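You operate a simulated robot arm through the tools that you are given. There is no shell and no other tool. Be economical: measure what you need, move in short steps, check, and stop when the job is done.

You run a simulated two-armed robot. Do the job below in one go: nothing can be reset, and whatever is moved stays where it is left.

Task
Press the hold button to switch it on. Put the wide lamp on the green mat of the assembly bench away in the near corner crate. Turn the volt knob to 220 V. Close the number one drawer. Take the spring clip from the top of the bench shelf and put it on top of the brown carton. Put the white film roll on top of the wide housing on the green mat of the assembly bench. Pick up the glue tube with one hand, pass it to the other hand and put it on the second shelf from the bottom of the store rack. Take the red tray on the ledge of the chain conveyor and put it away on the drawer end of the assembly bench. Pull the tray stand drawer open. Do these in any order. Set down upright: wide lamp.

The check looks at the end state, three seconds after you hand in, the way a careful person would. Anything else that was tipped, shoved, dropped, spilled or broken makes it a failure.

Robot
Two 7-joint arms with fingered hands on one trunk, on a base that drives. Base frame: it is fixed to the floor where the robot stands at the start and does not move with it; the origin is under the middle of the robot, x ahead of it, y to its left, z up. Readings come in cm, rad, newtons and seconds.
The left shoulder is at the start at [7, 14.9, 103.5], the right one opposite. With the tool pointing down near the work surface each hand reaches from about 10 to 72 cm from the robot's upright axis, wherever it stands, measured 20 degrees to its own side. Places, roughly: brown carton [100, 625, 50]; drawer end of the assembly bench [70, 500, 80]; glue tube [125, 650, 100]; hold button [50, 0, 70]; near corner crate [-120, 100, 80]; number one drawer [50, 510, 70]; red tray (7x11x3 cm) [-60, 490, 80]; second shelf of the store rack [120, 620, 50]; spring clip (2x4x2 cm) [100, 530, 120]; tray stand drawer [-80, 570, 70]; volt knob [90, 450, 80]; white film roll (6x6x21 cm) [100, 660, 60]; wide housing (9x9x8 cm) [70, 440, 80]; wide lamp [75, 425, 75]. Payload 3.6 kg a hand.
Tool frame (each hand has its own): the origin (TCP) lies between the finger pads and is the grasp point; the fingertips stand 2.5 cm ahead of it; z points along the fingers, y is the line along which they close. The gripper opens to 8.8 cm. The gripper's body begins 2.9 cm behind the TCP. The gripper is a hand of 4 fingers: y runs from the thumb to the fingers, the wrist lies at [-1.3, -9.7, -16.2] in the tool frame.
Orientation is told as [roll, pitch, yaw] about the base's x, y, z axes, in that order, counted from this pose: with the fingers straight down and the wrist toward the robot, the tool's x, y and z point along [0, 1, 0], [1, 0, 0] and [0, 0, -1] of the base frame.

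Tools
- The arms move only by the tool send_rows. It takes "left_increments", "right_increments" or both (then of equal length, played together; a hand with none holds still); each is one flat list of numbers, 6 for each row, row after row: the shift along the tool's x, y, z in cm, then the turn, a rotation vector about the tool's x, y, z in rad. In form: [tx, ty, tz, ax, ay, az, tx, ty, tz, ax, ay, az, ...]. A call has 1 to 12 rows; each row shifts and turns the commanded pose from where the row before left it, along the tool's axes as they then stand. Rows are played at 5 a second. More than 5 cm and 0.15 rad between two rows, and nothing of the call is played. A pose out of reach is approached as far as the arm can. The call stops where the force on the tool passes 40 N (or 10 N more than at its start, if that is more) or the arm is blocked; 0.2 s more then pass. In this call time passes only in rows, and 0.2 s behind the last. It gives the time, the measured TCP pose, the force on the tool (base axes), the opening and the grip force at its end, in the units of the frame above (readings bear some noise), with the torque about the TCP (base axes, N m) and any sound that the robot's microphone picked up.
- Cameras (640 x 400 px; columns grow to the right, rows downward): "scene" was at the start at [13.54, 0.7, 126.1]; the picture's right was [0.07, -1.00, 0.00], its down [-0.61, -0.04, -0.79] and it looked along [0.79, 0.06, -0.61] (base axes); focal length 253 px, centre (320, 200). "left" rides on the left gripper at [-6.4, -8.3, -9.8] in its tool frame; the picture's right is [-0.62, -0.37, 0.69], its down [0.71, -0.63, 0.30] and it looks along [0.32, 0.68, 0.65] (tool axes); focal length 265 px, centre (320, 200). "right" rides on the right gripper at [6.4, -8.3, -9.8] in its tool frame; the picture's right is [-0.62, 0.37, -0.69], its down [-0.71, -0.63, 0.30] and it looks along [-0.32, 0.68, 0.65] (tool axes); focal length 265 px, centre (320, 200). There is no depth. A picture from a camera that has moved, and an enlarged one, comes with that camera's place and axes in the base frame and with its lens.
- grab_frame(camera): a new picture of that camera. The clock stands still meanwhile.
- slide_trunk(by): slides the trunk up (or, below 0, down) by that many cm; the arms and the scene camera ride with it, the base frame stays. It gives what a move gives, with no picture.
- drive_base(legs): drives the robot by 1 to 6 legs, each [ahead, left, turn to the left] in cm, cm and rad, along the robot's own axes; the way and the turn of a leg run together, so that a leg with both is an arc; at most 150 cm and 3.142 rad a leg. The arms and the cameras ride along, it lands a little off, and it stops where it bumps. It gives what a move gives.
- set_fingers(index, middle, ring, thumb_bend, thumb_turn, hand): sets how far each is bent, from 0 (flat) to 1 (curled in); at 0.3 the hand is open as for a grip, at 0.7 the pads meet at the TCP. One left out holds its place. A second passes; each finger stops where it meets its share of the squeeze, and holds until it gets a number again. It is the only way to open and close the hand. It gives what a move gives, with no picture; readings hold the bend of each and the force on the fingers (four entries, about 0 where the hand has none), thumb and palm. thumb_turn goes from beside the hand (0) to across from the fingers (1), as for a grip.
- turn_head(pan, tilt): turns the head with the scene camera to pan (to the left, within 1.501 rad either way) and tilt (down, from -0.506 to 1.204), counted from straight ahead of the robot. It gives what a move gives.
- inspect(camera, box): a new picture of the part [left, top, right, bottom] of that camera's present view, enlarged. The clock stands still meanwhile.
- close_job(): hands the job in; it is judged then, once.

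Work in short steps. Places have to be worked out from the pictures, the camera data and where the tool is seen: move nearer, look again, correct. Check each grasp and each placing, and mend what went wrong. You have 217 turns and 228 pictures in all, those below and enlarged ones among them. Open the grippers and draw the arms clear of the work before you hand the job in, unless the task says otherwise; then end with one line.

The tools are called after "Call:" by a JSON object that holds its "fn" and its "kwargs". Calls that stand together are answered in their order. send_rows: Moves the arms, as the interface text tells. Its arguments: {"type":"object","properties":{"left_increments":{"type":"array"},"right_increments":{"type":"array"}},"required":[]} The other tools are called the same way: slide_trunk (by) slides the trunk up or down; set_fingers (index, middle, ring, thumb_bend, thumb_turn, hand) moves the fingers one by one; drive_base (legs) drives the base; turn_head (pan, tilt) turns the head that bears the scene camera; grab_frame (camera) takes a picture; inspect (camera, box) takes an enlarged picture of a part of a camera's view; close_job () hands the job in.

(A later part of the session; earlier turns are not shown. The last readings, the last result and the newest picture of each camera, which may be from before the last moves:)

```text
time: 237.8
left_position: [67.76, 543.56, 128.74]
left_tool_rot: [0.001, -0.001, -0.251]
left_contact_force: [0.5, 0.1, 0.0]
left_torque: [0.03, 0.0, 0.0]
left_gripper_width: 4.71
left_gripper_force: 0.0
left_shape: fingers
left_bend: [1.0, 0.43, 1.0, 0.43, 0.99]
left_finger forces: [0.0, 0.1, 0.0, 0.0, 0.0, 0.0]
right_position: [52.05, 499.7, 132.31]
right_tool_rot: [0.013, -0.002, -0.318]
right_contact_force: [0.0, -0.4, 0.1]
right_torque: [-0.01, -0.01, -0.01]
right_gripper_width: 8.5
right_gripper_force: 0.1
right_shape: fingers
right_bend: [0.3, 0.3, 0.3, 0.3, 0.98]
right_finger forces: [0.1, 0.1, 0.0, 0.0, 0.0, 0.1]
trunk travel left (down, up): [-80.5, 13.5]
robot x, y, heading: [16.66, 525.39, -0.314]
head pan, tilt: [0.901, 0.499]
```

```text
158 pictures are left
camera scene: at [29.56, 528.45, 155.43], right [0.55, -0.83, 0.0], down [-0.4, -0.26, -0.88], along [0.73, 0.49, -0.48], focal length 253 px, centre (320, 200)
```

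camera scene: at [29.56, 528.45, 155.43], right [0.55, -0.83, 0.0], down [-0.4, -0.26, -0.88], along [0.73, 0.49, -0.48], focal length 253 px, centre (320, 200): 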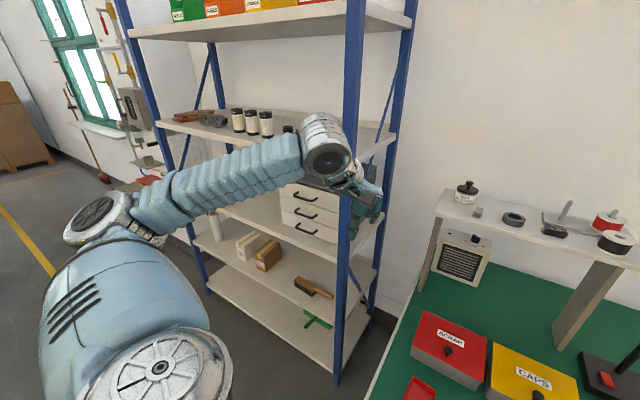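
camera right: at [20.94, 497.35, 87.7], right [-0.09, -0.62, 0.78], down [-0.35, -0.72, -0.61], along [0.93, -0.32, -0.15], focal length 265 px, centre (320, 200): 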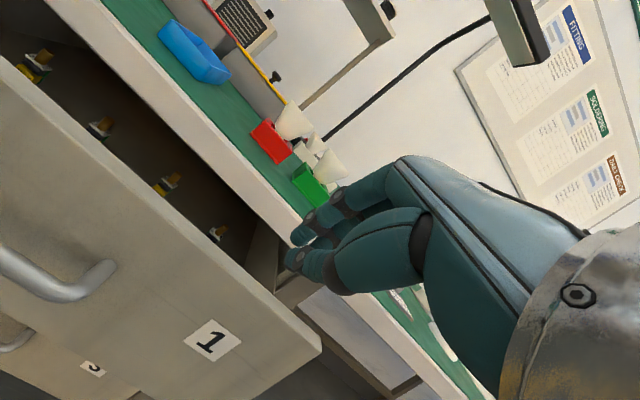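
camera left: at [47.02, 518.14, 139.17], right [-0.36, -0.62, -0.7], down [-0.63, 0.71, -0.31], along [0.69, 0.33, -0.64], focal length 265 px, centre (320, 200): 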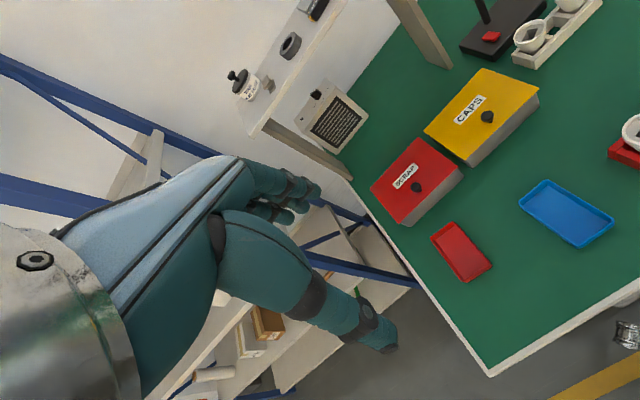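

The base is wide and its corner caught the cabinet. Better: approach the bench's left end facing −y, where the clip is naturally in the left hand's reach.

Call:
{"fn": "drive_base", "kwargs": {"legs": [[-6, 0, 0.312], [0, 56, 0], [0, 0, -1.571], [0, 28, 0]]}}

Call:
{"fn": "turn_head", "kwargs": {"pan": 0.5, "tilt": 0.6}}

Call:
{"fn": "grab_frame", "kwargs": {"camera": "scene"}}

```text
time: 261.3
left_position: [70.7, 537.98, 128.92]
left_tool_rot: [-0.001, -0.004, -1.533]
left_contact_force: [0.2, -0.5, 0.1]
left_torque: [0.02, -0.02, -0.03]
left_gripper_width: 4.71
left_gripper_force: 0.1
left_shape: fingers
left_bend: [1.0, 0.43, 1.0, 0.43, 0.99]
left_finger forces: [0.0, 0.0, 0.0, 0.0, 0.1, 0.0]
right_position: [24.25, 540.8, 132.5]
right_tool_rot: [0.009, -0.005, -1.603]
right_contact_force: [0.2, 0.2, -0.8]
right_torque: [0.0, -0.06, 0.0]
right_gripper_width: 8.48
right_gripper_force: 0.0
right_shape: fingers
right_bend: [0.3, 0.3, 0.3, 0.3, 0.98]
right_finger forces: [0.0, 0.0, 0.1, 0.1, 0.1, 0.0]
trunk travel left (down, up): [-80.5, 13.5]
robot x, y, heading: [38.74, 581.12, -1.591]
head pan, tilt: [0.901, 0.499]
```

```text
time: 262.2
left_position: [70.62, 538.01, 129.05]
left_tool_rot: [-0.001, -0.006, -1.535]
left_contact_force: [0.1, 0.5, 1.3]
left_torque: [0.01, -0.03, -0.01]
left_gripper_width: 4.7
left_gripper_force: 0.1
left_shape: fingers
left_bend: [1.0, 0.43, 1.0, 0.43, 0.99]
left_finger forces: [0.0, 0.0, 0.1, 0.0, 0.0, 0.1]
right_position: [24.12, 540.87, 132.46]
right_tool_rot: [0.011, -0.007, -1.6]
right_contact_force: [-0.4, -0.6, 0.0]
right_torque: [-0.01, -0.02, -0.03]
right_gripper_width: 8.5
right_gripper_force: 0.0
right_shape: fingers
right_bend: [0.3, 0.3, 0.3, 0.3, 0.98]
right_finger forces: [0.1, 0.1, 0.0, 0.0, 0.0, 0.0]
trunk travel left (down, up): [-80.5, 13.5]
robot x, y, heading: [38.73, 581.24, -1.594]
head pan, tilt: [0.499, 0.6]
```

```text
157 pictures are left
camera scene: at [42.45, 568.48, 154.58], right [-0.89, -0.46, 0.0], down [-0.26, 0.5, -0.83], along [0.38, -0.73, -0.56], focal length 253 px, centre (320, 200)
```

scene: 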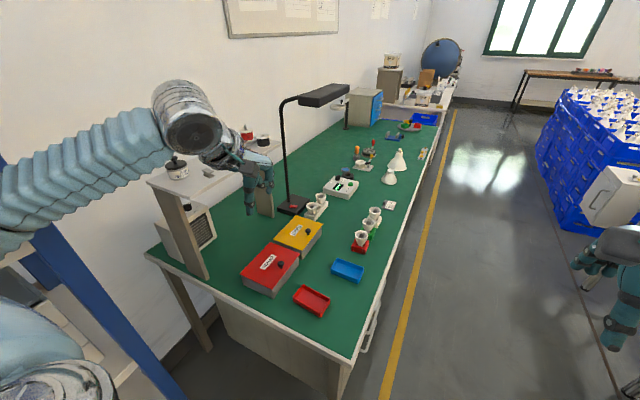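

Good vantage. I move the left hand over the clip at z≈132 and look.

Call:
{"fn": "send_rows", "kwargs": {"left_increments": [4, 2.4, -0.5, 0, 0, 0, 4, 2.4, -0.5, 0, 0, 0, 4, 2.4, -0.5, 0, 0, 0, 4, 2.4, -0.5, 0, 0, 0, 4, 2.4, -0.5, 0, 0, 0, 4, 2, -0.5, 0, 0, 0]}}

Call:
{"fn": "grab_frame", "kwargs": {"camera": "left"}}

Call:
{"fn": "grab_frame", "kwargs": {"camera": "scene"}}

```text
time: 263.6
left_position: [95.14, 524.87, 132.13]
left_tool_rot: [-0.001, -0.001, -1.537]
left_contact_force: [1.1, 0.6, 0.3]
left_torque: [-0.04, -0.02, 0.0]
left_gripper_width: 4.71
left_gripper_force: 0.2
left_shape: fingers
left_bend: [1.0, 0.43, 1.0, 0.43, 0.99]
left_finger forces: [0.1, 0.1, 0.0, 0.0, 0.0, 0.0]
right_position: [24.24, 540.6, 132.41]
right_tool_rot: [0.011, -0.004, -1.6]
right_contact_force: [0.5, 0.5, -0.3]
right_torque: [0.01, 0.02, -0.01]
right_gripper_width: 8.46
right_gripper_force: 0.0
right_shape: fingers
right_bend: [0.3, 0.3, 0.3, 0.3, 0.98]
right_finger forces: [0.1, 0.0, 0.1, 0.0, 0.0, 0.1]
trunk travel left (down, up): [-80.5, 13.5]
robot x, y, heading: [39.04, 581.44, -1.595]
head pan, tilt: [0.499, 0.6]
```

```text
156 pictures are left
camera left: at [88.49, 533.0, 141.93], right [-0.63, 0.34, -0.69], down [0.69, 0.65, -0.31], along [0.35, -0.67, -0.65], focal length 265 px, centre (320, 200)
```

left: 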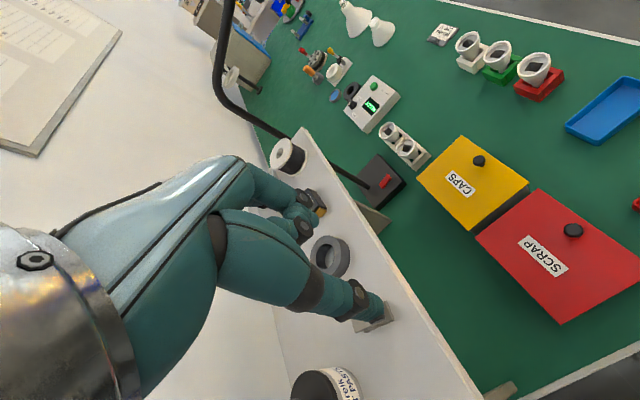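

```text
155 pictures are left
camera scene: at [42.61, 568.28, 154.55], right [-0.89, -0.46, 0.0], down [-0.26, 0.5, -0.82], along [0.38, -0.73, -0.57], focal length 253 px, centre (320, 200)
```

scene: 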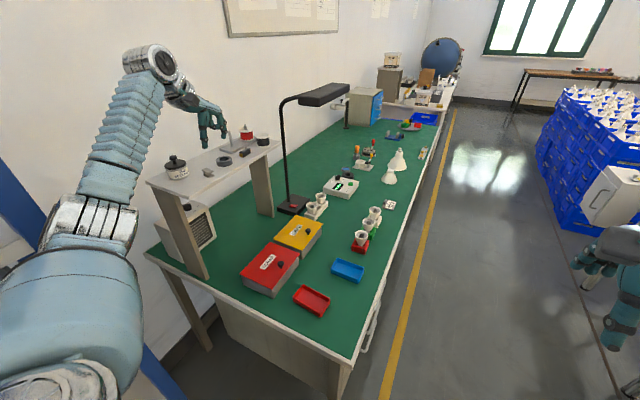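

Zoom the scene on the clip for a second fix.

Call:
{"fn": "inspect", "kwargs": {"camera": "scene", "box": [140, 120, 284, 210]}}

Call:
{"fn": "inspect", "kwargs": {"camera": "left", "box": [280, 240, 440, 340]}}

```text
4.44 times, centred on (212, 165) of scene
camera zoom: at [42.61, 568.28, 154.55], right [-0.89, -0.46, 0.0], down [-0.26, 0.5, -0.82], along [0.38, -0.73, -0.57], focal length 1124 px, centre (800, 356)
```

zoom: 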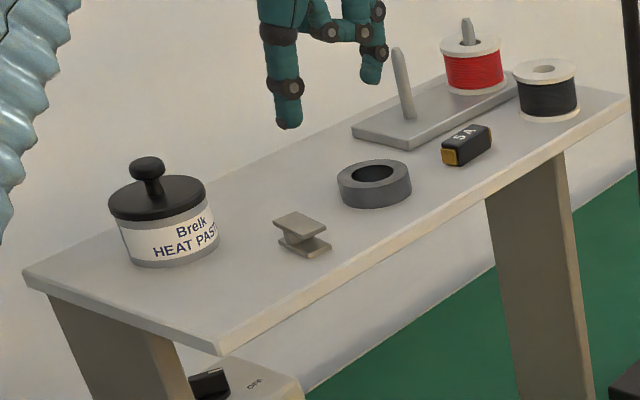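

```text
4.00 times, centred on (360, 290) of left
camera zoom: at [88.49, 533.0, 141.93], right [-0.63, 0.34, -0.69], down [0.69, 0.65, -0.31], along [0.35, -0.67, -0.65], focal length 1062 px, centre (160, -160)
```

zoom: 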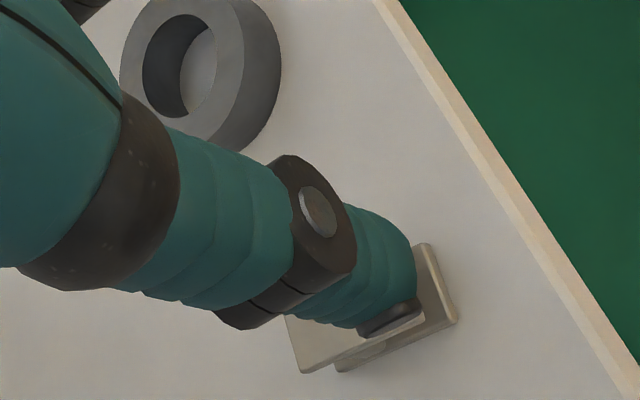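

All four rays agree: clip at [101.5, 525.5, 119.4]. I align above it with a slight lean away from the pot.

Call:
{"fn": "send_rows", "kwargs": {"left_increments": [2.5, -0.3, 0, 0, 0, 0.1, 2.7, -0.2, 0, 0, 0.15, 0, 0, 0, 0, 0, 0.15, 0, -1.2, 0, 3.8, 0, 0, 0]}}

Call:
{"fn": "inspect", "kwargs": {"camera": "scene", "box": [140, 120, 284, 210]}}

Call:
{"fn": "grab_frame", "kwargs": {"camera": "left"}}

```text
time: 264.6
left_position: [100.61, 525.48, 128.13]
left_tool_rot: [0.298, -0.006, -1.634]
left_contact_force: [0.5, -0.8, 0.1]
left_torque: [-0.02, 0.0, -0.02]
left_gripper_width: 4.73
left_gripper_force: 0.0
left_shape: fingers
left_bend: [1.0, 0.43, 1.0, 0.43, 0.99]
left_finger forces: [0.1, 0.0, 0.0, 0.0, 0.0, 0.0]
right_position: [24.49, 540.88, 132.51]
right_tool_rot: [0.008, -0.007, -1.603]
right_contact_force: [0.0, 0.5, 0.0]
right_torque: [-0.01, 0.0, 0.02]
right_gripper_width: 8.48
right_gripper_force: 0.0
right_shape: fingers
right_bend: [0.3, 0.3, 0.3, 0.3, 0.98]
right_finger forces: [0.1, 0.0, 0.0, 0.0, 0.1, 0.0]
trunk travel left (down, up): [-80.5, 13.5]
robot x, y, heading: [38.92, 581.27, -1.598]
head pan, tilt: [0.499, 0.6]
```

```text
4.44 times, centred on (212, 165) of scene
camera zoom: at [42.83, 568.51, 154.58], right [-0.89, -0.46, 0.0], down [-0.26, 0.5, -0.83], along [0.38, -0.73, -0.56], focal length 1124 px, centre (800, 356)
```

zoom: 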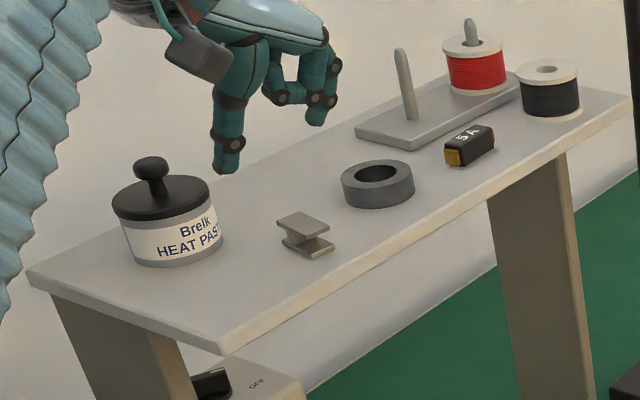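

```text
151 pictures are left
camera left: at [92.06, 534.46, 135.57], right [-0.36, 0.39, -0.85], down [0.81, 0.58, -0.08], along [0.46, -0.72, -0.53], focal length 265 px, centre (320, 200)
```

left: 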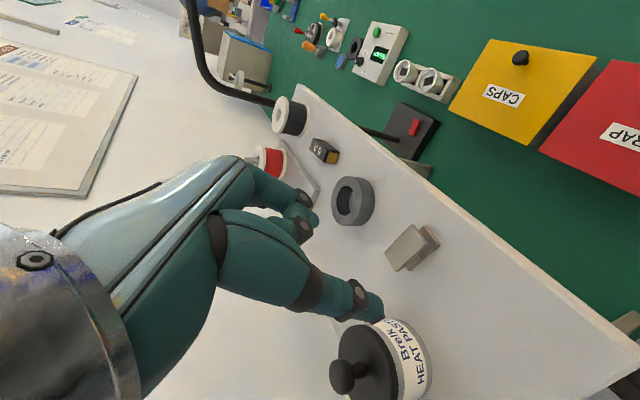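

Geometry checks out: clip between thumb and middle finger. I descend gently.

Call:
{"fn": "send_rows", "kwargs": {"left_increments": [-1.4, 0, 2.9, 0, 0, 0, -0.6, 0, 2, 0, 0, 0, -0.4, 0, 1.3, 0, 0, 0]}}

Call:
{"fn": "inspect", "kwargs": {"camera": "scene", "box": [140, 120, 284, 210]}}

Call:
{"fn": "grab_frame", "kwargs": {"camera": "left"}}

```text
time: 265.4
left_position: [99.98, 525.32, 121.32]
left_tool_rot: [0.299, -0.004, -1.634]
left_contact_force: [0.0, 0.2, -0.3]
left_torque: [0.04, 0.01, -0.02]
left_gripper_width: 4.69
left_gripper_force: 0.0
left_shape: fingers
left_bend: [1.0, 0.43, 1.0, 0.43, 0.99]
left_finger forces: [0.1, 0.1, 0.0, 0.1, 0.0, 0.1]
right_position: [24.46, 540.53, 132.47]
right_tool_rot: [0.009, -0.006, -1.603]
right_contact_force: [-0.4, 0.9, 0.4]
right_torque: [-0.02, 0.02, -0.02]
right_gripper_width: 8.49
right_gripper_force: 0.1
right_shape: fingers
right_bend: [0.3, 0.3, 0.3, 0.3, 0.98]
right_finger forces: [0.0, 0.1, 0.0, 0.1, 0.0, 0.1]
trunk travel left (down, up): [-80.5, 13.5]
robot x, y, heading: [38.58, 581.24, -1.595]
head pan, tilt: [0.499, 0.6]
```

```text
4.44 times, centred on (212, 165) of scene
camera zoom: at [42.7, 568.32, 154.56], right [-0.89, -0.46, 0.0], down [-0.26, 0.5, -0.82], along [0.38, -0.73, -0.57], focal length 1124 px, centre (800, 356)
```

zoom: 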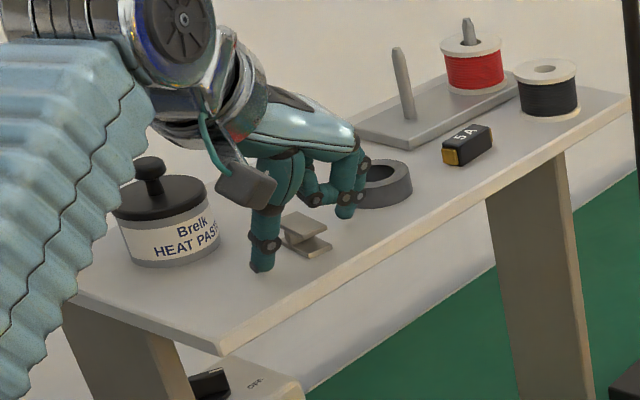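

```text
149 pictures are left
camera left: at [91.47, 534.29, 128.94], right [-0.37, 0.39, -0.85], down [0.81, 0.58, -0.08], along [0.46, -0.72, -0.53], focal length 265 px, centre (320, 200)
```

left: 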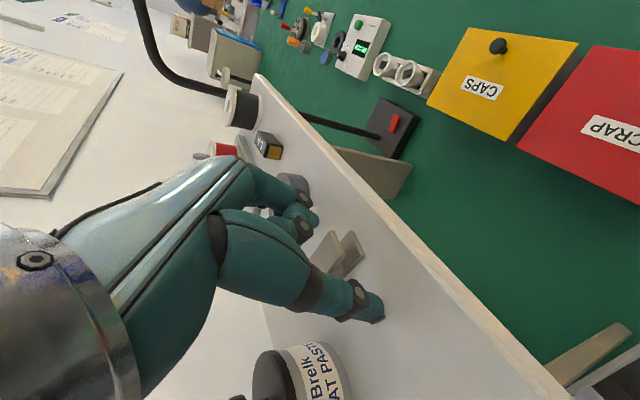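

Clip centred between thumb and middle. Close.

Call:
{"fn": "set_fingers", "kwargs": {"hand": "left", "middle": 0.72, "thumb_bend": 0.72}}

Call:
{"fn": "inspect", "kwargs": {"camera": "scene", "box": [140, 120, 284, 210]}}

```text
time: 266.4
left_position: [99.99, 525.46, 121.43]
left_tool_rot: [0.299, -0.006, -1.634]
left_contact_force: [0.3, 1.4, 1.9]
left_torque: [-0.01, 0.01, -0.02]
left_gripper_width: 3.79
left_gripper_force: 6.3
left_shape: fingers
left_bend: [1.0, 0.65, 1.0, 0.66, 1.0]
left_finger forces: [0.0, 6.6, 0.0, 0.1, 6.2, 0.1]
right_position: [24.25, 540.75, 132.42]
right_tool_rot: [0.012, -0.006, -1.601]
right_contact_force: [0.1, 0.2, -0.2]
right_torque: [0.0, 0.03, -0.02]
right_gripper_width: 8.47
right_gripper_force: 0.1
right_shape: fingers
right_bend: [0.3, 0.3, 0.3, 0.3, 0.98]
right_finger forces: [0.1, 0.0, 0.0, 0.0, 0.0, 0.0]
trunk travel left (down, up): [-80.5, 13.5]
robot x, y, heading: [39.14, 581.51, -1.599]
head pan, tilt: [0.499, 0.6]
```

```text
4.44 times, centred on (212, 165) of scene
camera zoom: at [42.65, 568.46, 154.57], right [-0.89, -0.46, 0.0], down [-0.26, 0.5, -0.83], along [0.38, -0.73, -0.56], focal length 1124 px, centre (800, 356)
```

zoom: 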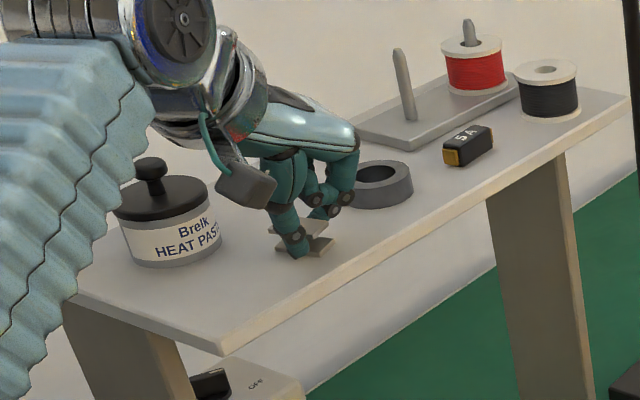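

Gripped at ~6.5 N. Lift.

Call:
{"fn": "send_rows", "kwargs": {"left_increments": [0.6, 0, -1.9, 0, 0, 0, 0.9, 0, -2.9, 0, 0, 0, 1.2, 0, -3.8, 0, 0, 0, 0.9, 0, -2.9, 0, 0, 0]}}

Call:
{"fn": "inspect", "kwargs": {"camera": "scene", "box": [140, 90, 284, 180]}}

Call:
{"fn": "grab_frame", "kwargs": {"camera": "left"}}

```text
time: 267.4
left_position: [99.84, 525.34, 133.46]
left_tool_rot: [0.299, -0.006, -1.636]
left_contact_force: [-0.3, 0.5, -1.0]
left_torque: [0.0, -0.03, 0.0]
left_gripper_width: 3.8
left_gripper_force: 6.1
left_shape: fingers
left_bend: [1.0, 0.65, 1.0, 0.66, 1.0]
left_finger forces: [0.1, 6.0, 0.0, 0.0, 6.0, 0.1]
right_position: [24.23, 540.83, 132.58]
right_tool_rot: [0.011, -0.005, -1.602]
right_contact_force: [0.6, -0.6, 0.3]
right_torque: [0.02, 0.01, -0.01]
right_gripper_width: 8.47
right_gripper_force: 0.1
right_shape: fingers
right_bend: [0.3, 0.3, 0.3, 0.3, 0.98]
right_finger forces: [0.1, 0.0, 0.1, 0.1, 0.0, 0.0]
trunk travel left (down, up): [-80.5, 13.5]
robot x, y, heading: [38.84, 581.1, -1.596]
head pan, tilt: [0.499, 0.6]
```

```text
4.44 times, centred on (212, 135) of scene
camera zoom: at [42.55, 568.43, 154.57], right [-0.89, -0.46, 0.0], down [-0.26, 0.5, -0.83], along [0.38, -0.73, -0.56], focal length 1124 px, centre (800, 489)
```

zoom: 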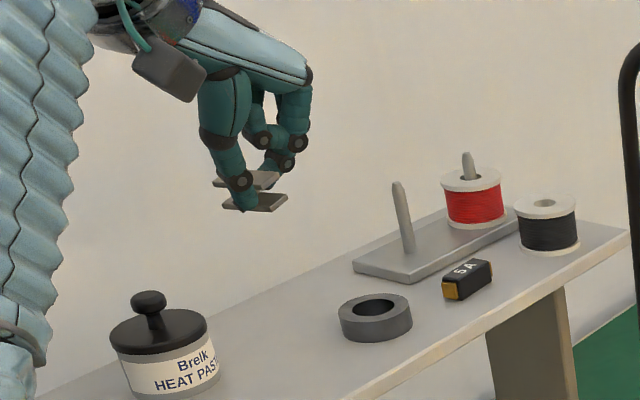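

```text
146 pictures are left
camera left: at [91.4, 534.36, 141.04], right [-0.36, 0.39, -0.85], down [0.81, 0.58, -0.08], along [0.46, -0.72, -0.53], focal length 265 px, centre (320, 200)
```

left: 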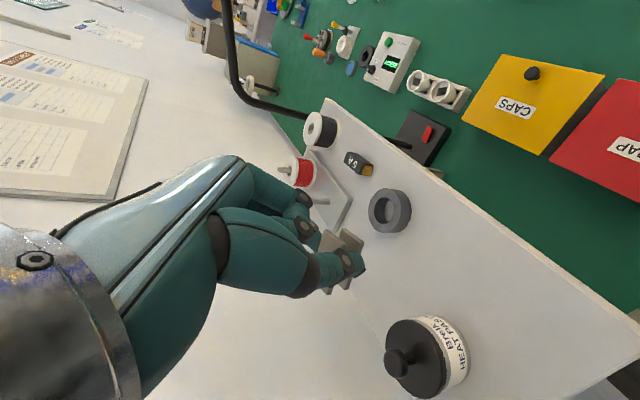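

Clip held. Retract the left hand, move out to the aisle and turn to face the rack.

Call:
{"fn": "send_rows", "kwargs": {"left_increments": [-4, 0, -1, 0, -0.15, 0, -4, 0, 0, 0, -0.15, 0, -4.5, -1.5, 0, 0, 0, 0, -4.5, -1.5, 0, 0, 0, 0, -4.5, -1.5, 0, 0, 0, 0, -4.5, -1.5, 0, 0, 0, 0, -4.5, -1.5, 0, 0, 0, 0, -4.5, -1.5, 0, 0, 0, 0]}}

Call:
{"fn": "drive_base", "kwargs": {"legs": [[0, -32, 0], [0, 0, 1.595], [0, 35, 0]]}}

Call:
{"fn": "turn_head", "kwargs": {"pan": 0.1, "tilt": 0.6}}

Call:
{"fn": "grab_frame", "kwargs": {"camera": "scene"}}

```text
time: 269.2
left_position: [65.3, 536.63, 132.67]
left_tool_rot: [0.0, -0.005, -1.63]
left_contact_force: [0.5, 0.9, -1.1]
left_torque: [0.02, -0.02, -0.01]
left_gripper_width: 3.8
left_gripper_force: 5.6
left_shape: fingers
left_bend: [1.0, 0.65, 1.0, 0.67, 1.0]
left_finger forces: [0.0, 5.9, 0.0, 0.0, 5.9, 0.0]
right_position: [24.2, 540.81, 132.43]
right_tool_rot: [0.012, -0.007, -1.602]
right_contact_force: [-0.4, -0.6, 0.4]
right_torque: [0.04, -0.02, 0.01]
right_gripper_width: 8.47
right_gripper_force: 0.1
right_shape: fingers
right_bend: [0.3, 0.3, 0.3, 0.3, 0.98]
right_finger forces: [0.1, 0.0, 0.0, 0.0, 0.0, 0.0]
trunk travel left (down, up): [-80.5, 13.5]
robot x, y, heading: [38.97, 581.13, -1.594]
head pan, tilt: [0.499, 0.6]
```

```text
time: 288.5
left_position: [51.52, 643.89, 132.69]
left_tool_rot: [0.001, -0.005, -0.057]
left_contact_force: [-0.4, -0.1, 0.2]
left_torque: [0.01, 0.01, -0.03]
left_gripper_width: 3.81
left_gripper_force: 5.9
left_shape: fingers
left_bend: [1.0, 0.65, 1.0, 0.67, 1.0]
left_finger forces: [0.0, 5.8, 0.1, 0.1, 5.8, 0.0]
right_position: [47.84, 602.62, 132.56]
right_tool_rot: [0.013, -0.005, -0.025]
right_contact_force: [0.5, 0.2, 0.0]
right_torque: [0.02, -0.01, 0.0]
right_gripper_width: 8.47
right_gripper_force: 0.0
right_shape: fingers
right_bend: [0.3, 0.3, 0.3, 0.3, 0.98]
right_finger forces: [0.0, 0.1, 0.1, 0.0, 0.0, 0.1]
trunk travel left (down, up): [-80.5, 13.5]
robot x, y, heading: [7.19, 617.74, -0.013]
head pan, tilt: [0.499, 0.6]
```

```text
time: 289.3
left_position: [51.69, 644.12, 132.62]
left_tool_rot: [0.001, -0.006, -0.058]
left_contact_force: [0.6, -0.1, -0.9]
left_torque: [0.02, 0.02, 0.0]
left_gripper_width: 3.79
left_gripper_force: 6.2
left_shape: fingers
left_bend: [1.0, 0.65, 1.0, 0.67, 1.0]
left_finger forces: [0.1, 5.9, 0.0, 0.0, 5.8, 0.0]
right_position: [47.76, 602.94, 132.55]
right_tool_rot: [0.009, -0.008, -0.024]
right_contact_force: [-0.5, 0.1, 0.0]
right_torque: [0.01, 0.01, 0.02]
right_gripper_width: 8.48
right_gripper_force: 0.0
right_shape: fingers
right_bend: [0.3, 0.3, 0.3, 0.3, 0.98]
right_finger forces: [0.0, 0.1, 0.0, 0.0, 0.0, 0.1]
trunk travel left (down, up): [-80.5, 13.5]
robot x, y, heading: [7.13, 616.99, -0.014]
head pan, tilt: [0.099, 0.6]
```

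```text
145 pictures are left
camera scene: at [20.96, 617.96, 154.57], right [0.08, -1.0, 0.0], down [-0.56, -0.05, -0.83], along [0.82, 0.07, -0.56], focal length 253 px, centre (320, 200)
```

scene: 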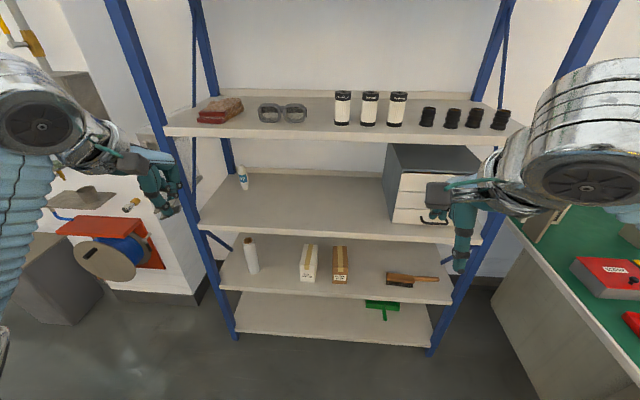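

Rack seen: white roll, cream and brown cartons on the second shelf; glue tube on the third. I lower the trunk 45 cm to work at second-shelf height.

Call:
{"fn": "slide_trunk", "kwargs": {"by": -45}}

Call:
{"fn": "grab_frame", "kwargs": {"camera": "scene"}}

Call:
{"fn": "inspect", "kwargs": {"camera": "scene", "box": [180, 80, 480, 268]}}

```text
refused: -45 is not a number from -40 to 40
```

```text
144 pictures are left
camera scene: at [20.96, 617.96, 154.57], right [0.08, -1.0, 0.0], down [-0.56, -0.05, -0.83], along [0.82, 0.07, -0.56], focal length 253 px, centre (320, 200)
```

scene: 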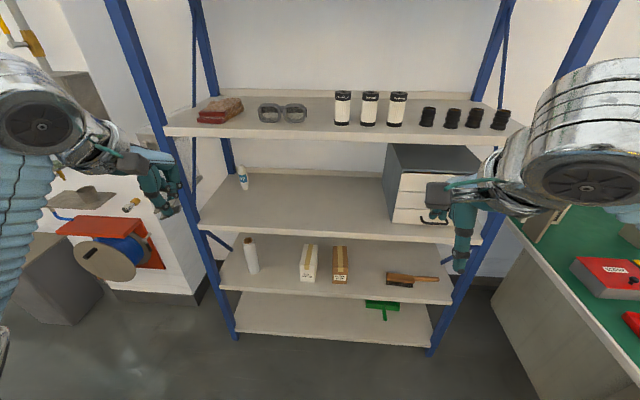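

```text
2.13 times, centred on (330, 174) of scene
camera zoom: at [20.96, 617.96, 154.57], right [0.08, -1.0, 0.0], down [-0.56, -0.05, -0.83], along [0.82, 0.07, -0.56], focal length 538 px, centre (299, 255)
```

zoom: 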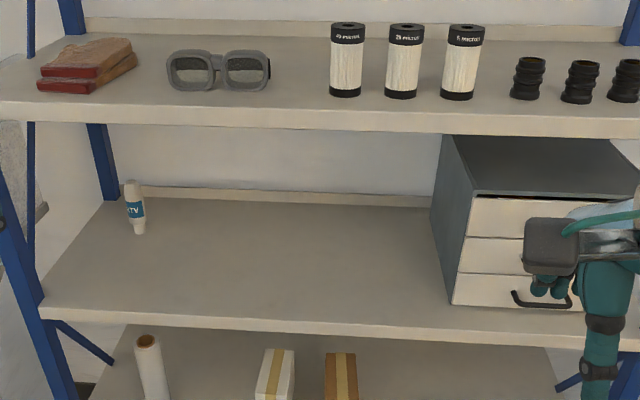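

Max step is 40; lower by 40.

Call:
{"fn": "slide_trunk", "kwargs": {"by": -40}}

Call:
{"fn": "grab_frame", "kwargs": {"camera": "scene"}}

Call:
{"fn": "grab_frame", "kwargs": {"camera": "left"}}

Call:
{"fn": "grab_frame", "kwargs": {"camera": "right"}}

```text
time: 293.2
left_position: [51.64, 644.18, 92.68]
left_tool_rot: [-0.002, -0.006, -0.055]
left_contact_force: [0.0, -0.1, 0.0]
left_torque: [-0.02, -0.04, 0.0]
left_gripper_width: 3.81
left_gripper_force: 6.2
left_shape: fingers
left_bend: [1.0, 0.65, 1.0, 0.67, 1.0]
left_finger forces: [0.0, 5.8, 0.0, 0.1, 5.8, 0.1]
right_position: [47.79, 602.9, 92.52]
right_tool_rot: [0.01, -0.006, -0.024]
right_contact_force: [1.4, 0.7, -0.4]
right_torque: [0.03, 0.0, 0.01]
right_gripper_width: 8.47
right_gripper_force: 0.0
right_shape: fingers
right_bend: [0.3, 0.3, 0.3, 0.3, 0.98]
right_finger forces: [0.0, 0.1, 0.1, 0.0, 0.0, 0.0]
trunk travel left (down, up): [-40.5, 53.5]
robot x, y, heading: [7.17, 617.49, -0.016]
head pan, tilt: [0.099, 0.6]
```

```text
142 pictures are left
camera scene: at [20.99, 617.93, 114.57], right [0.08, -1.0, 0.0], down [-0.56, -0.05, -0.83], along [0.82, 0.07, -0.56], focal length 253 px, centre (320, 200)
```

scene: 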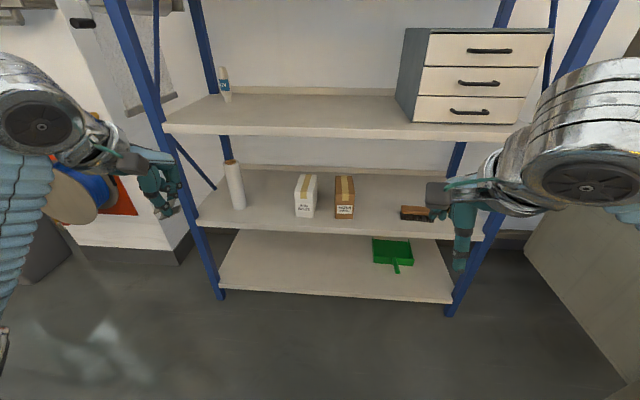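

```text
141 pictures are left
camera left: at [42.9, 638.25, 102.53], right [-0.4, -0.6, -0.69], down [-0.59, 0.75, -0.31], along [0.7, 0.28, -0.65], focal length 265 px, centre (320, 200)
```

left: 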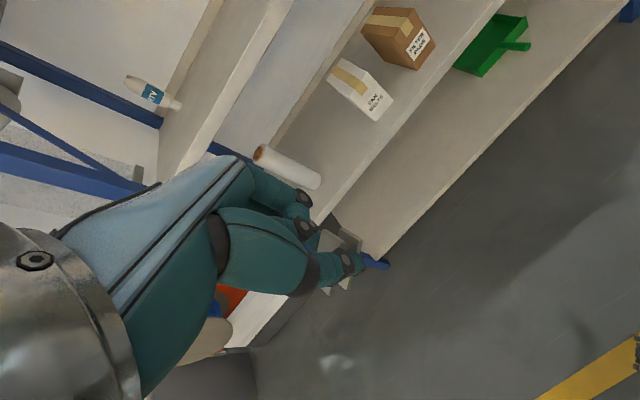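

```text
140 pictures are left
camera right: at [39.39, 609.51, 102.53], right [0.35, -0.64, 0.69], down [-0.65, -0.7, -0.32], along [0.68, -0.33, -0.65], focal length 265 px, centre (320, 200)
```

right: 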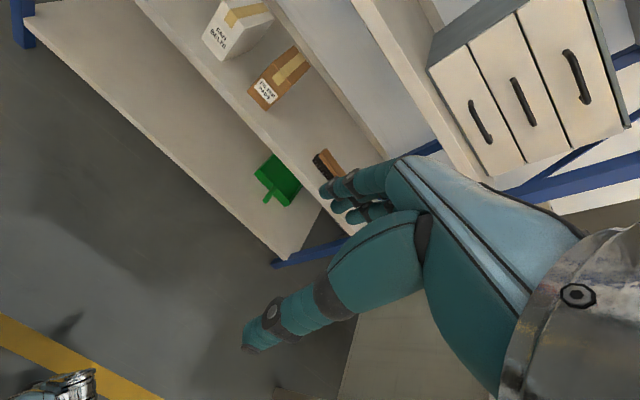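

Brown carton top ≈[104.5, 615.5, 64]; third shelf underside ≈87. I drive closer, then lower the clip hand in front of the gap.

Call:
{"fn": "drive_base", "kwargs": {"legs": [[26, -10, 0.015]]}}

Call:
{"fn": "send_rows", "kwargs": {"left_increments": [-3.4, 0, 3.5, 0, 0, -0.05, -3.4, 0, 3.5, 0, 0, 0, -3.4, 0, 3.5, 0, 0, 0, -3.4, 0, 3.5, 0, 0, 0, -3.4, 0, 3.5, 0, 0, 0, 0, 0, 3, -0.12, 0, 0, 0, 0, 0, -0.13, 0, 0, 0, 0, 0, 0, 0.15, 0, 0, 0, 0, 0, 0.15, 0]}}

Call:
{"fn": "grab_frame", "kwargs": {"camera": "left"}}

Call:
{"fn": "grab_frame", "kwargs": {"camera": "scene"}}

```text
time: 297.1
left_position: [76.92, 634.5, 92.57]
left_tool_rot: [0.001, -0.004, -0.043]
left_contact_force: [0.3, 0.4, 0.5]
left_torque: [0.0, 0.03, -0.02]
left_gripper_width: 3.79
left_gripper_force: 6.2
left_shape: fingers
left_bend: [1.0, 0.65, 1.0, 0.67, 1.0]
left_finger forces: [0.0, 5.8, 0.1, 0.0, 5.8, 0.0]
right_position: [73.64, 593.14, 92.54]
right_tool_rot: [0.011, -0.008, -0.012]
right_contact_force: [-0.1, -0.1, -0.1]
right_torque: [0.02, -0.01, 0.02]
right_gripper_width: 8.5
right_gripper_force: 0.1
right_shape: fingers
right_bend: [0.3, 0.3, 0.3, 0.3, 0.98]
right_finger forces: [0.0, 0.0, 0.0, 0.1, 0.1, 0.0]
trunk travel left (down, up): [-40.5, 53.5]
robot x, y, heading: [33.03, 607.33, -0.004]
head pan, tilt: [0.099, 0.6]
```

```text
time: 299.1
left_position: [77.05, 617.56, 72.14]
left_tool_rot: [0.3, -0.257, 0.008]
left_contact_force: [-0.4, -0.7, 0.3]
left_torque: [0.02, -0.01, 0.02]
left_gripper_width: 3.79
left_gripper_force: 5.9
left_shape: fingers
left_bend: [1.0, 0.65, 1.0, 0.67, 1.0]
left_finger forces: [0.1, 5.5, 0.1, 0.0, 5.7, 0.0]
right_position: [73.7, 593.05, 92.48]
right_tool_rot: [0.01, -0.006, -0.011]
right_contact_force: [0.5, 0.5, -0.1]
right_torque: [-0.02, -0.01, 0.01]
right_gripper_width: 8.49
right_gripper_force: 0.2
right_shape: fingers
right_bend: [0.3, 0.3, 0.3, 0.3, 0.98]
right_finger forces: [0.1, 0.0, 0.1, 0.0, 0.0, 0.0]
trunk travel left (down, up): [-40.5, 53.5]
robot x, y, heading: [33.05, 607.12, -0.004]
head pan, tilt: [0.099, 0.6]
```

```text
139 pictures are left
camera left: at [67.11, 608.39, 77.34], right [-0.14, -0.39, -0.91], down [-0.6, 0.77, -0.24], along [0.79, 0.51, -0.34], focal length 265 px, centre (320, 200)
```

left: 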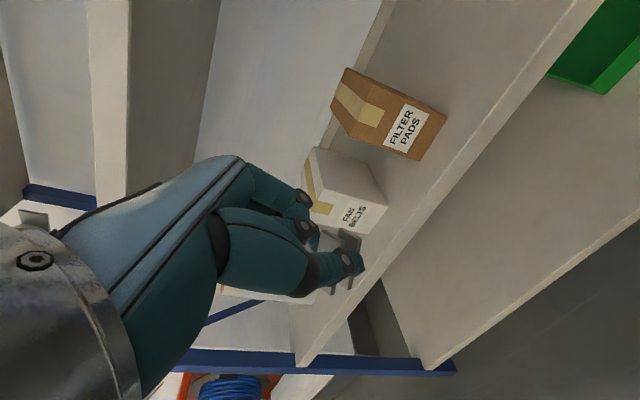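

```text
138 pictures are left
camera scene: at [46.89, 607.79, 114.57], right [0.1, -1.0, 0.0], down [-0.56, -0.05, -0.83], along [0.82, 0.08, -0.56], focal length 253 px, centre (320, 200)
```

scene: 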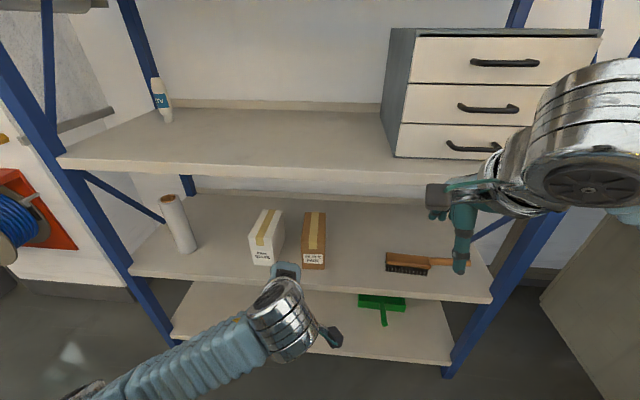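

Zoom at the brown carton to fix its top height.

Call:
{"fn": "inspect", "kwargs": {"camera": "scene", "box": [230, 190, 350, 280]}}

Call:
{"fn": "inspect", "kwargs": {"camera": "left", "box": [300, 40, 460, 160]}}

```text
4.44 times, centred on (290, 235) of scene
camera zoom: at [46.89, 607.79, 114.57], right [0.1, -1.0, 0.0], down [-0.56, -0.05, -0.83], along [0.82, 0.08, -0.56], focal length 1124 px, centre (453, 44)
```

zoom: 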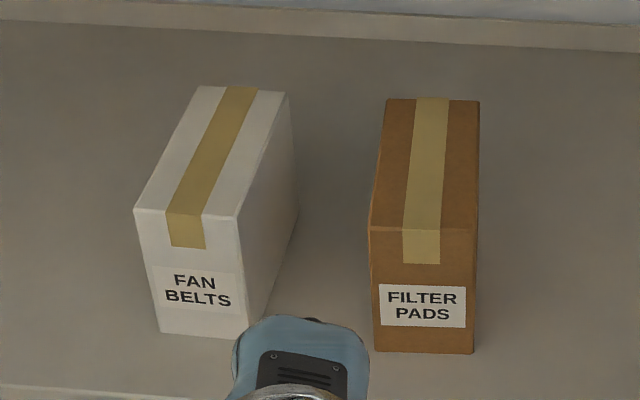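

```text
3.33 times, centred on (380, 100) of left
camera zoom: at [67.11, 608.39, 77.34], right [-0.14, -0.39, -0.91], down [-0.6, 0.77, -0.24], along [0.79, 0.51, -0.34], focal length 885 px, centre (120, 533)
```

zoom: 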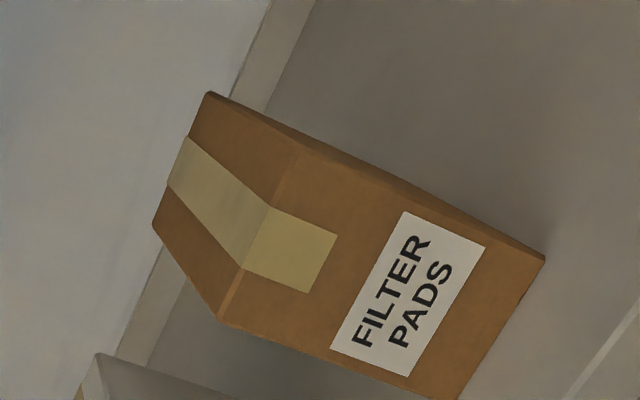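

Carton top: x 99.4–113.4, y 611.5–618.7, z 64. I pitch a little more and slide the clip in over it.

Call:
{"fn": "send_rows", "kwargs": {"left_increments": [0, 0, 0, -0.1, 0, 0, 0, 0, 0, -0.1, 0, 0, -1.25, 3.77, 1.9, 0, 0, 0, -1.25, 3.77, 1.9, 0, 0, 0, -1.25, 3.77, 1.9, 0, 0, 0, -1.25, 3.77, 1.9, 0, 0, 0]}}

Call:
{"fn": "grab_frame", "kwargs": {"camera": "left"}}

Call:
{"fn": "grab_frame", "kwargs": {"camera": "scene"}}

```text
time: 300.5
left_position: [94.3, 614.14, 70.54]
left_tool_rot: [0.324, -0.445, -0.056]
left_contact_force: [-1.1, 0.0, 0.1]
left_torque: [-0.01, 0.01, 0.01]
left_gripper_width: 3.79
left_gripper_force: 5.4
left_shape: fingers
left_bend: [1.0, 0.65, 1.0, 0.67, 1.0]
left_finger forces: [0.0, 5.5, 0.0, 0.0, 5.6, 0.0]
right_position: [73.66, 593.13, 92.45]
right_tool_rot: [0.009, -0.006, -0.011]
right_contact_force: [0.1, 0.3, -0.8]
right_torque: [0.03, 0.01, 0.02]
right_gripper_width: 8.47
right_gripper_force: 0.1
right_shape: fingers
right_bend: [0.3, 0.3, 0.3, 0.3, 0.98]
right_finger forces: [0.0, 0.0, 0.0, 0.0, 0.1, 0.0]
trunk travel left (down, up): [-40.5, 53.5]
robot x, y, heading: [32.93, 606.75, -0.005]
head pan, tilt: [0.099, 0.6]
```

```text
135 pictures are left
camera left: at [83.15, 605.62, 73.7], right [0.01, -0.37, -0.93], down [-0.5, 0.8, -0.33], along [0.87, 0.47, -0.17], focal length 265 px, centre (320, 200)
```

left: 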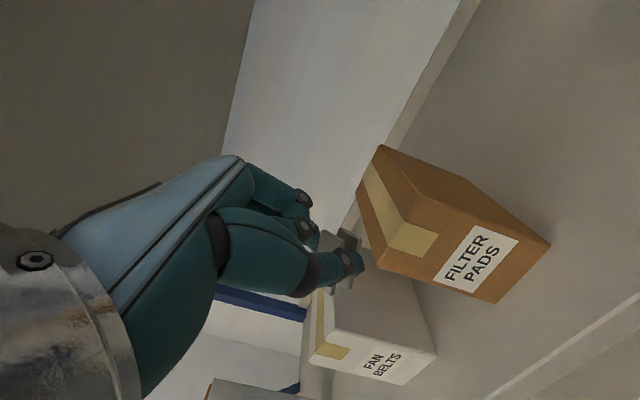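

```text
134 pictures are left
camera scene: at [46.95, 607.79, 114.56], right [0.1, -1.0, 0.0], down [-0.56, -0.05, -0.82], along [0.82, 0.08, -0.57], focal length 253 px, centre (320, 200)
```

scene: 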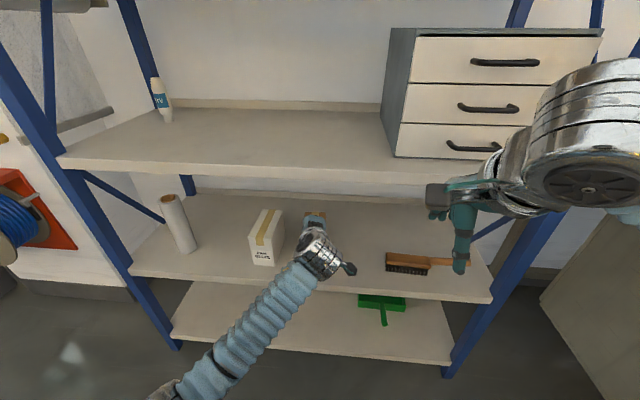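

On track. Move the last 9 cm over the carton, then lower until touch.

Call:
{"fn": "send_rows", "kwargs": {"left_increments": [-0.5, 2.7, 1.4, 0, 0, 0, -0.5, 2.7, 1.4, 0, 0, 0, -0.5, 2.7, 1.4, 0, 0, 0]}}

Call:
{"fn": "grab_frame", "kwargs": {"camera": "left"}}

Call:
{"fn": "inspect", "kwargs": {"camera": "scene", "box": [230, 170, 390, 280]}}

```text
time: 301.3
left_position: [103.61, 613.5, 70.12]
left_tool_rot: [0.325, -0.446, -0.058]
left_contact_force: [-0.1, -0.2, 0.1]
left_torque: [0.01, -0.02, 0.0]
left_gripper_width: 3.78
left_gripper_force: 4.9
left_shape: fingers
left_bend: [1.0, 0.65, 1.0, 0.67, 1.0]
left_finger forces: [0.0, 5.5, 0.1, 0.0, 5.6, 0.0]
right_position: [73.79, 593.09, 92.58]
right_tool_rot: [0.01, -0.005, -0.01]
right_contact_force: [-0.4, 0.1, 0.0]
right_torque: [0.0, 0.0, -0.01]
right_gripper_width: 8.47
right_gripper_force: 0.0
right_shape: fingers
right_bend: [0.3, 0.3, 0.3, 0.3, 0.98]
right_finger forces: [0.0, 0.0, 0.1, 0.0, 0.0, 0.1]
trunk travel left (down, up): [-40.5, 53.5]
robot x, y, heading: [33.19, 606.71, 0.0]
head pan, tilt: [0.099, 0.6]
```

```text
133 pictures are left
camera left: at [92.45, 604.94, 73.21], right [0.01, -0.37, -0.93], down [-0.5, 0.8, -0.33], along [0.87, 0.47, -0.17], focal length 265 px, centre (320, 200)
```

left: 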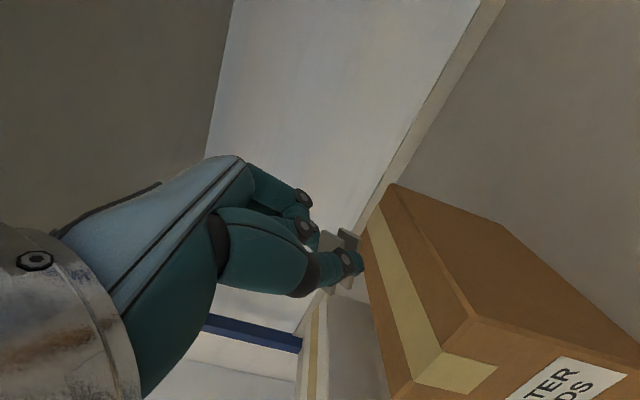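

```text
3.64 times, centred on (310, 225) of scene
camera zoom: at [47.0, 607.76, 114.55], right [0.09, -1.0, 0.0], down [-0.56, -0.05, -0.82], along [0.82, 0.08, -0.57], focal length 920 px, centre (356, 109)
```

zoom: 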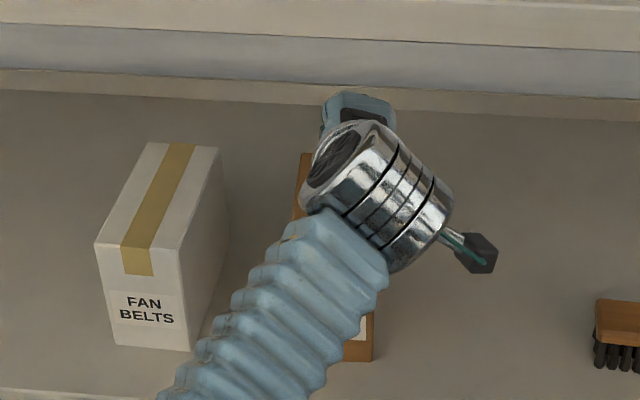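

Clip is over [104, 615]. Lower in fine steps.

Call:
{"fn": "send_rows", "kwargs": {"left_increments": [-0.35, -0.6, 1.15, 0, 0, 0, -0.16, -0.26, 0.5, 0, 0, 0, -0.16, -0.26, 0.5, 0, 0, 0]}}

Call:
{"fn": "grab_frame", "kwargs": {"camera": "left"}}

```text
time: 302.1
left_position: [103.44, 613.64, 67.67]
left_tool_rot: [0.321, -0.446, -0.058]
left_contact_force: [-0.3, 0.4, -0.8]
left_torque: [-0.01, 0.01, 0.02]
left_gripper_width: 3.78
left_gripper_force: 5.7
left_shape: fingers
left_bend: [1.0, 0.65, 1.0, 0.67, 1.0]
left_finger forces: [0.0, 5.5, 0.0, 0.0, 5.6, 0.0]
right_position: [73.77, 593.15, 92.63]
right_tool_rot: [0.013, -0.008, -0.011]
right_contact_force: [-0.4, -0.3, -0.3]
right_torque: [0.02, -0.04, 0.04]
right_gripper_width: 8.48
right_gripper_force: 0.0
right_shape: fingers
right_bend: [0.3, 0.3, 0.3, 0.3, 0.98]
right_finger forces: [0.0, 0.0, 0.0, 0.0, 0.0, 0.0]
trunk travel left (down, up): [-40.5, 53.5]
robot x, y, heading: [33.01, 607.05, -0.008]
head pan, tilt: [0.099, 0.6]
```

```text
131 pictures are left
camera left: at [92.32, 605.03, 70.75], right [0.02, -0.37, -0.93], down [-0.5, 0.8, -0.33], along [0.87, 0.47, -0.17], focal length 265 px, centre (320, 200)
```

left: 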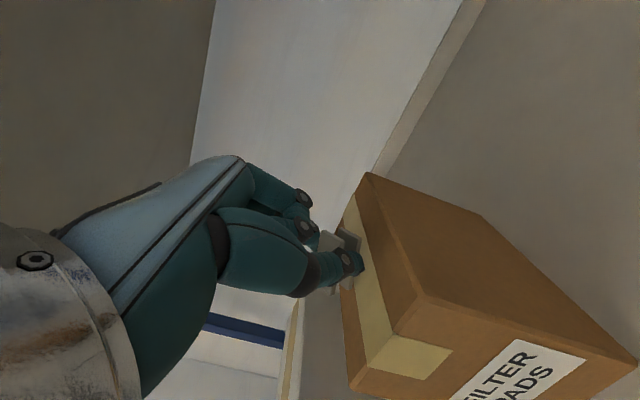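

No contact yet; go down another 0.9 cm.

Call:
{"fn": "send_rows", "kwargs": {"left_increments": [-0.13, -0.2, 0.4, 0, 0, 0, -0.13, -0.2, 0.4, 0, 0, 0]}}

Call:
{"fn": "inspect", "kwargs": {"camera": "left", "box": [260, 180, 460, 330]}}

```text
time: 302.7
left_position: [103.51, 613.48, 67.12]
left_tool_rot: [0.321, -0.45, -0.057]
left_contact_force: [-2.2, -1.3, 7.1]
left_torque: [0.03, 0.08, -0.03]
left_gripper_width: 3.73
left_gripper_force: 10.2
left_shape: fingers
left_bend: [1.0, 0.64, 1.0, 0.68, 1.0]
left_finger forces: [0.0, 7.5, 0.1, 0.1, 13.1, 0.1]
right_position: [73.53, 593.15, 92.67]
right_tool_rot: [0.013, -0.007, -0.011]
right_contact_force: [-0.6, 0.5, -0.4]
right_torque: [0.03, 0.01, -0.02]
right_gripper_width: 8.46
right_gripper_force: 0.0
right_shape: fingers
right_bend: [0.3, 0.3, 0.3, 0.3, 0.98]
right_finger forces: [0.0, 0.0, 0.0, 0.0, 0.1, 0.0]
trunk travel left (down, up): [-40.5, 53.5]
robot x, y, heading: [33.1, 606.91, -0.007]
head pan, tilt: [0.099, 0.6]
```

```text
2.67 times, centred on (360, 255) of left
camera zoom: at [92.22, 604.99, 70.07], right [0.02, -0.37, -0.93], down [-0.49, 0.8, -0.33], along [0.87, 0.46, -0.17], focal length 708 px, centre (213, 53)
```

zoom: 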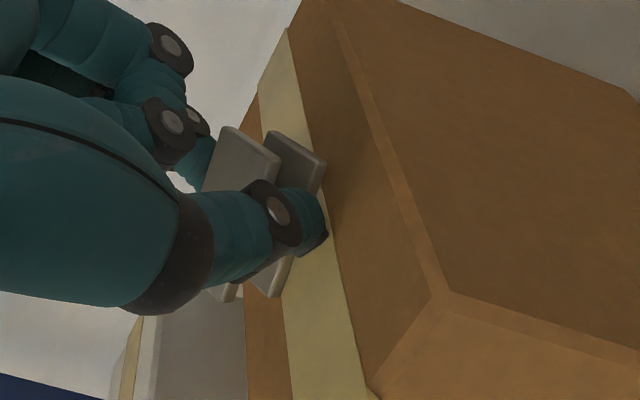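

Touching the carton at its centre. Open the fingers.

Call:
{"fn": "set_fingers", "kwargs": {"hand": "left", "middle": 0.45, "thumb_bend": 0.5}}

Call:
{"fn": "inspect", "kwargs": {"camera": "left", "box": [260, 180, 460, 330]}}

```text
time: 303.7
left_position: [103.41, 613.44, 67.07]
left_tool_rot: [0.323, -0.45, -0.057]
left_contact_force: [1.1, -3.1, 14.1]
left_torque: [-0.03, -0.01, 0.0]
left_gripper_width: 3.82
left_gripper_force: 7.1
left_shape: fingers
left_bend: [1.0, 0.45, 1.0, 0.63, 1.0]
left_finger forces: [0.0, 0.0, 0.0, 0.1, 14.2, 0.0]
right_position: [73.49, 593.08, 92.54]
right_tool_rot: [0.011, -0.008, -0.011]
right_contact_force: [0.3, -0.6, -1.3]
right_torque: [-0.01, 0.05, 0.03]
right_gripper_width: 8.47
right_gripper_force: 0.1
right_shape: fingers
right_bend: [0.3, 0.3, 0.3, 0.3, 0.98]
right_finger forces: [0.0, 0.0, 0.0, 0.0, 0.1, 0.0]
trunk travel left (down, up): [-40.5, 53.5]
robot x, y, heading: [33.22, 607.06, -0.005]
head pan, tilt: [0.099, 0.6]
```

```text
2.67 times, centred on (360, 255) of left
camera zoom: at [92.18, 604.96, 70.09], right [0.02, -0.37, -0.93], down [-0.49, 0.8, -0.33], along [0.87, 0.46, -0.17], focal length 708 px, centre (213, 53)
```

zoom: 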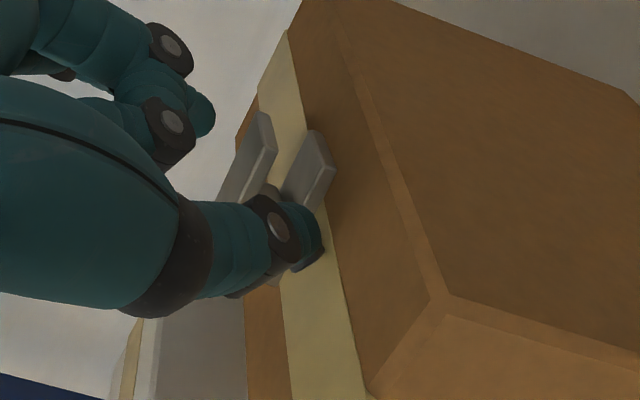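

Clip has turned on its side around the thumb, but sits on the carton. I back out gently.

Call:
{"fn": "send_rows", "kwargs": {"left_increments": [0.16, 0.04, -0.51, 0, 0, 0, 0.2, -0.3, -0.7, 0, 0, 0, 0.38, -1.05, -1.22, 0, 0, 0]}}

Call:
{"fn": "inspect", "kwargs": {"camera": "left", "box": [260, 180, 460, 330]}}

```text
time: 304.5
left_position: [101.16, 613.66, 68.39]
left_tool_rot: [0.321, -0.442, -0.055]
left_contact_force: [-0.8, 0.2, -0.5]
left_torque: [-0.03, -0.02, -0.02]
left_gripper_width: 4.36
left_gripper_force: 0.0
left_shape: fingers
left_bend: [1.0, 0.45, 1.0, 0.5, 1.0]
left_finger forces: [0.0, 0.1, 0.0, 0.0, 0.0, 0.1]
right_position: [73.66, 593.2, 92.56]
right_tool_rot: [0.011, -0.008, -0.009]
right_contact_force: [0.4, 0.5, 0.4]
right_torque: [-0.02, 0.0, -0.02]
right_gripper_width: 8.48
right_gripper_force: 0.0
right_shape: fingers
right_bend: [0.3, 0.3, 0.3, 0.3, 0.98]
right_finger forces: [0.0, 0.0, 0.0, 0.0, 0.0, 0.1]
trunk travel left (down, up): [-40.5, 53.5]
robot x, y, heading: [33.51, 606.78, -0.0]
head pan, tilt: [0.099, 0.6]
```

```text
2.67 times, centred on (360, 255) of left
camera zoom: at [90.0, 605.13, 71.45], right [0.01, -0.37, -0.93], down [-0.5, 0.8, -0.33], along [0.87, 0.47, -0.18], focal length 708 px, centre (213, 53)
```

zoom: 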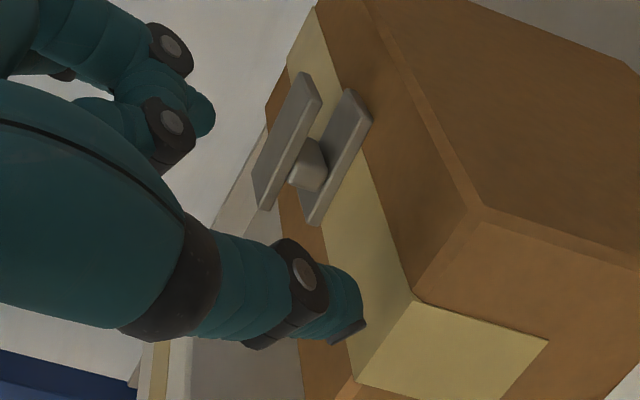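

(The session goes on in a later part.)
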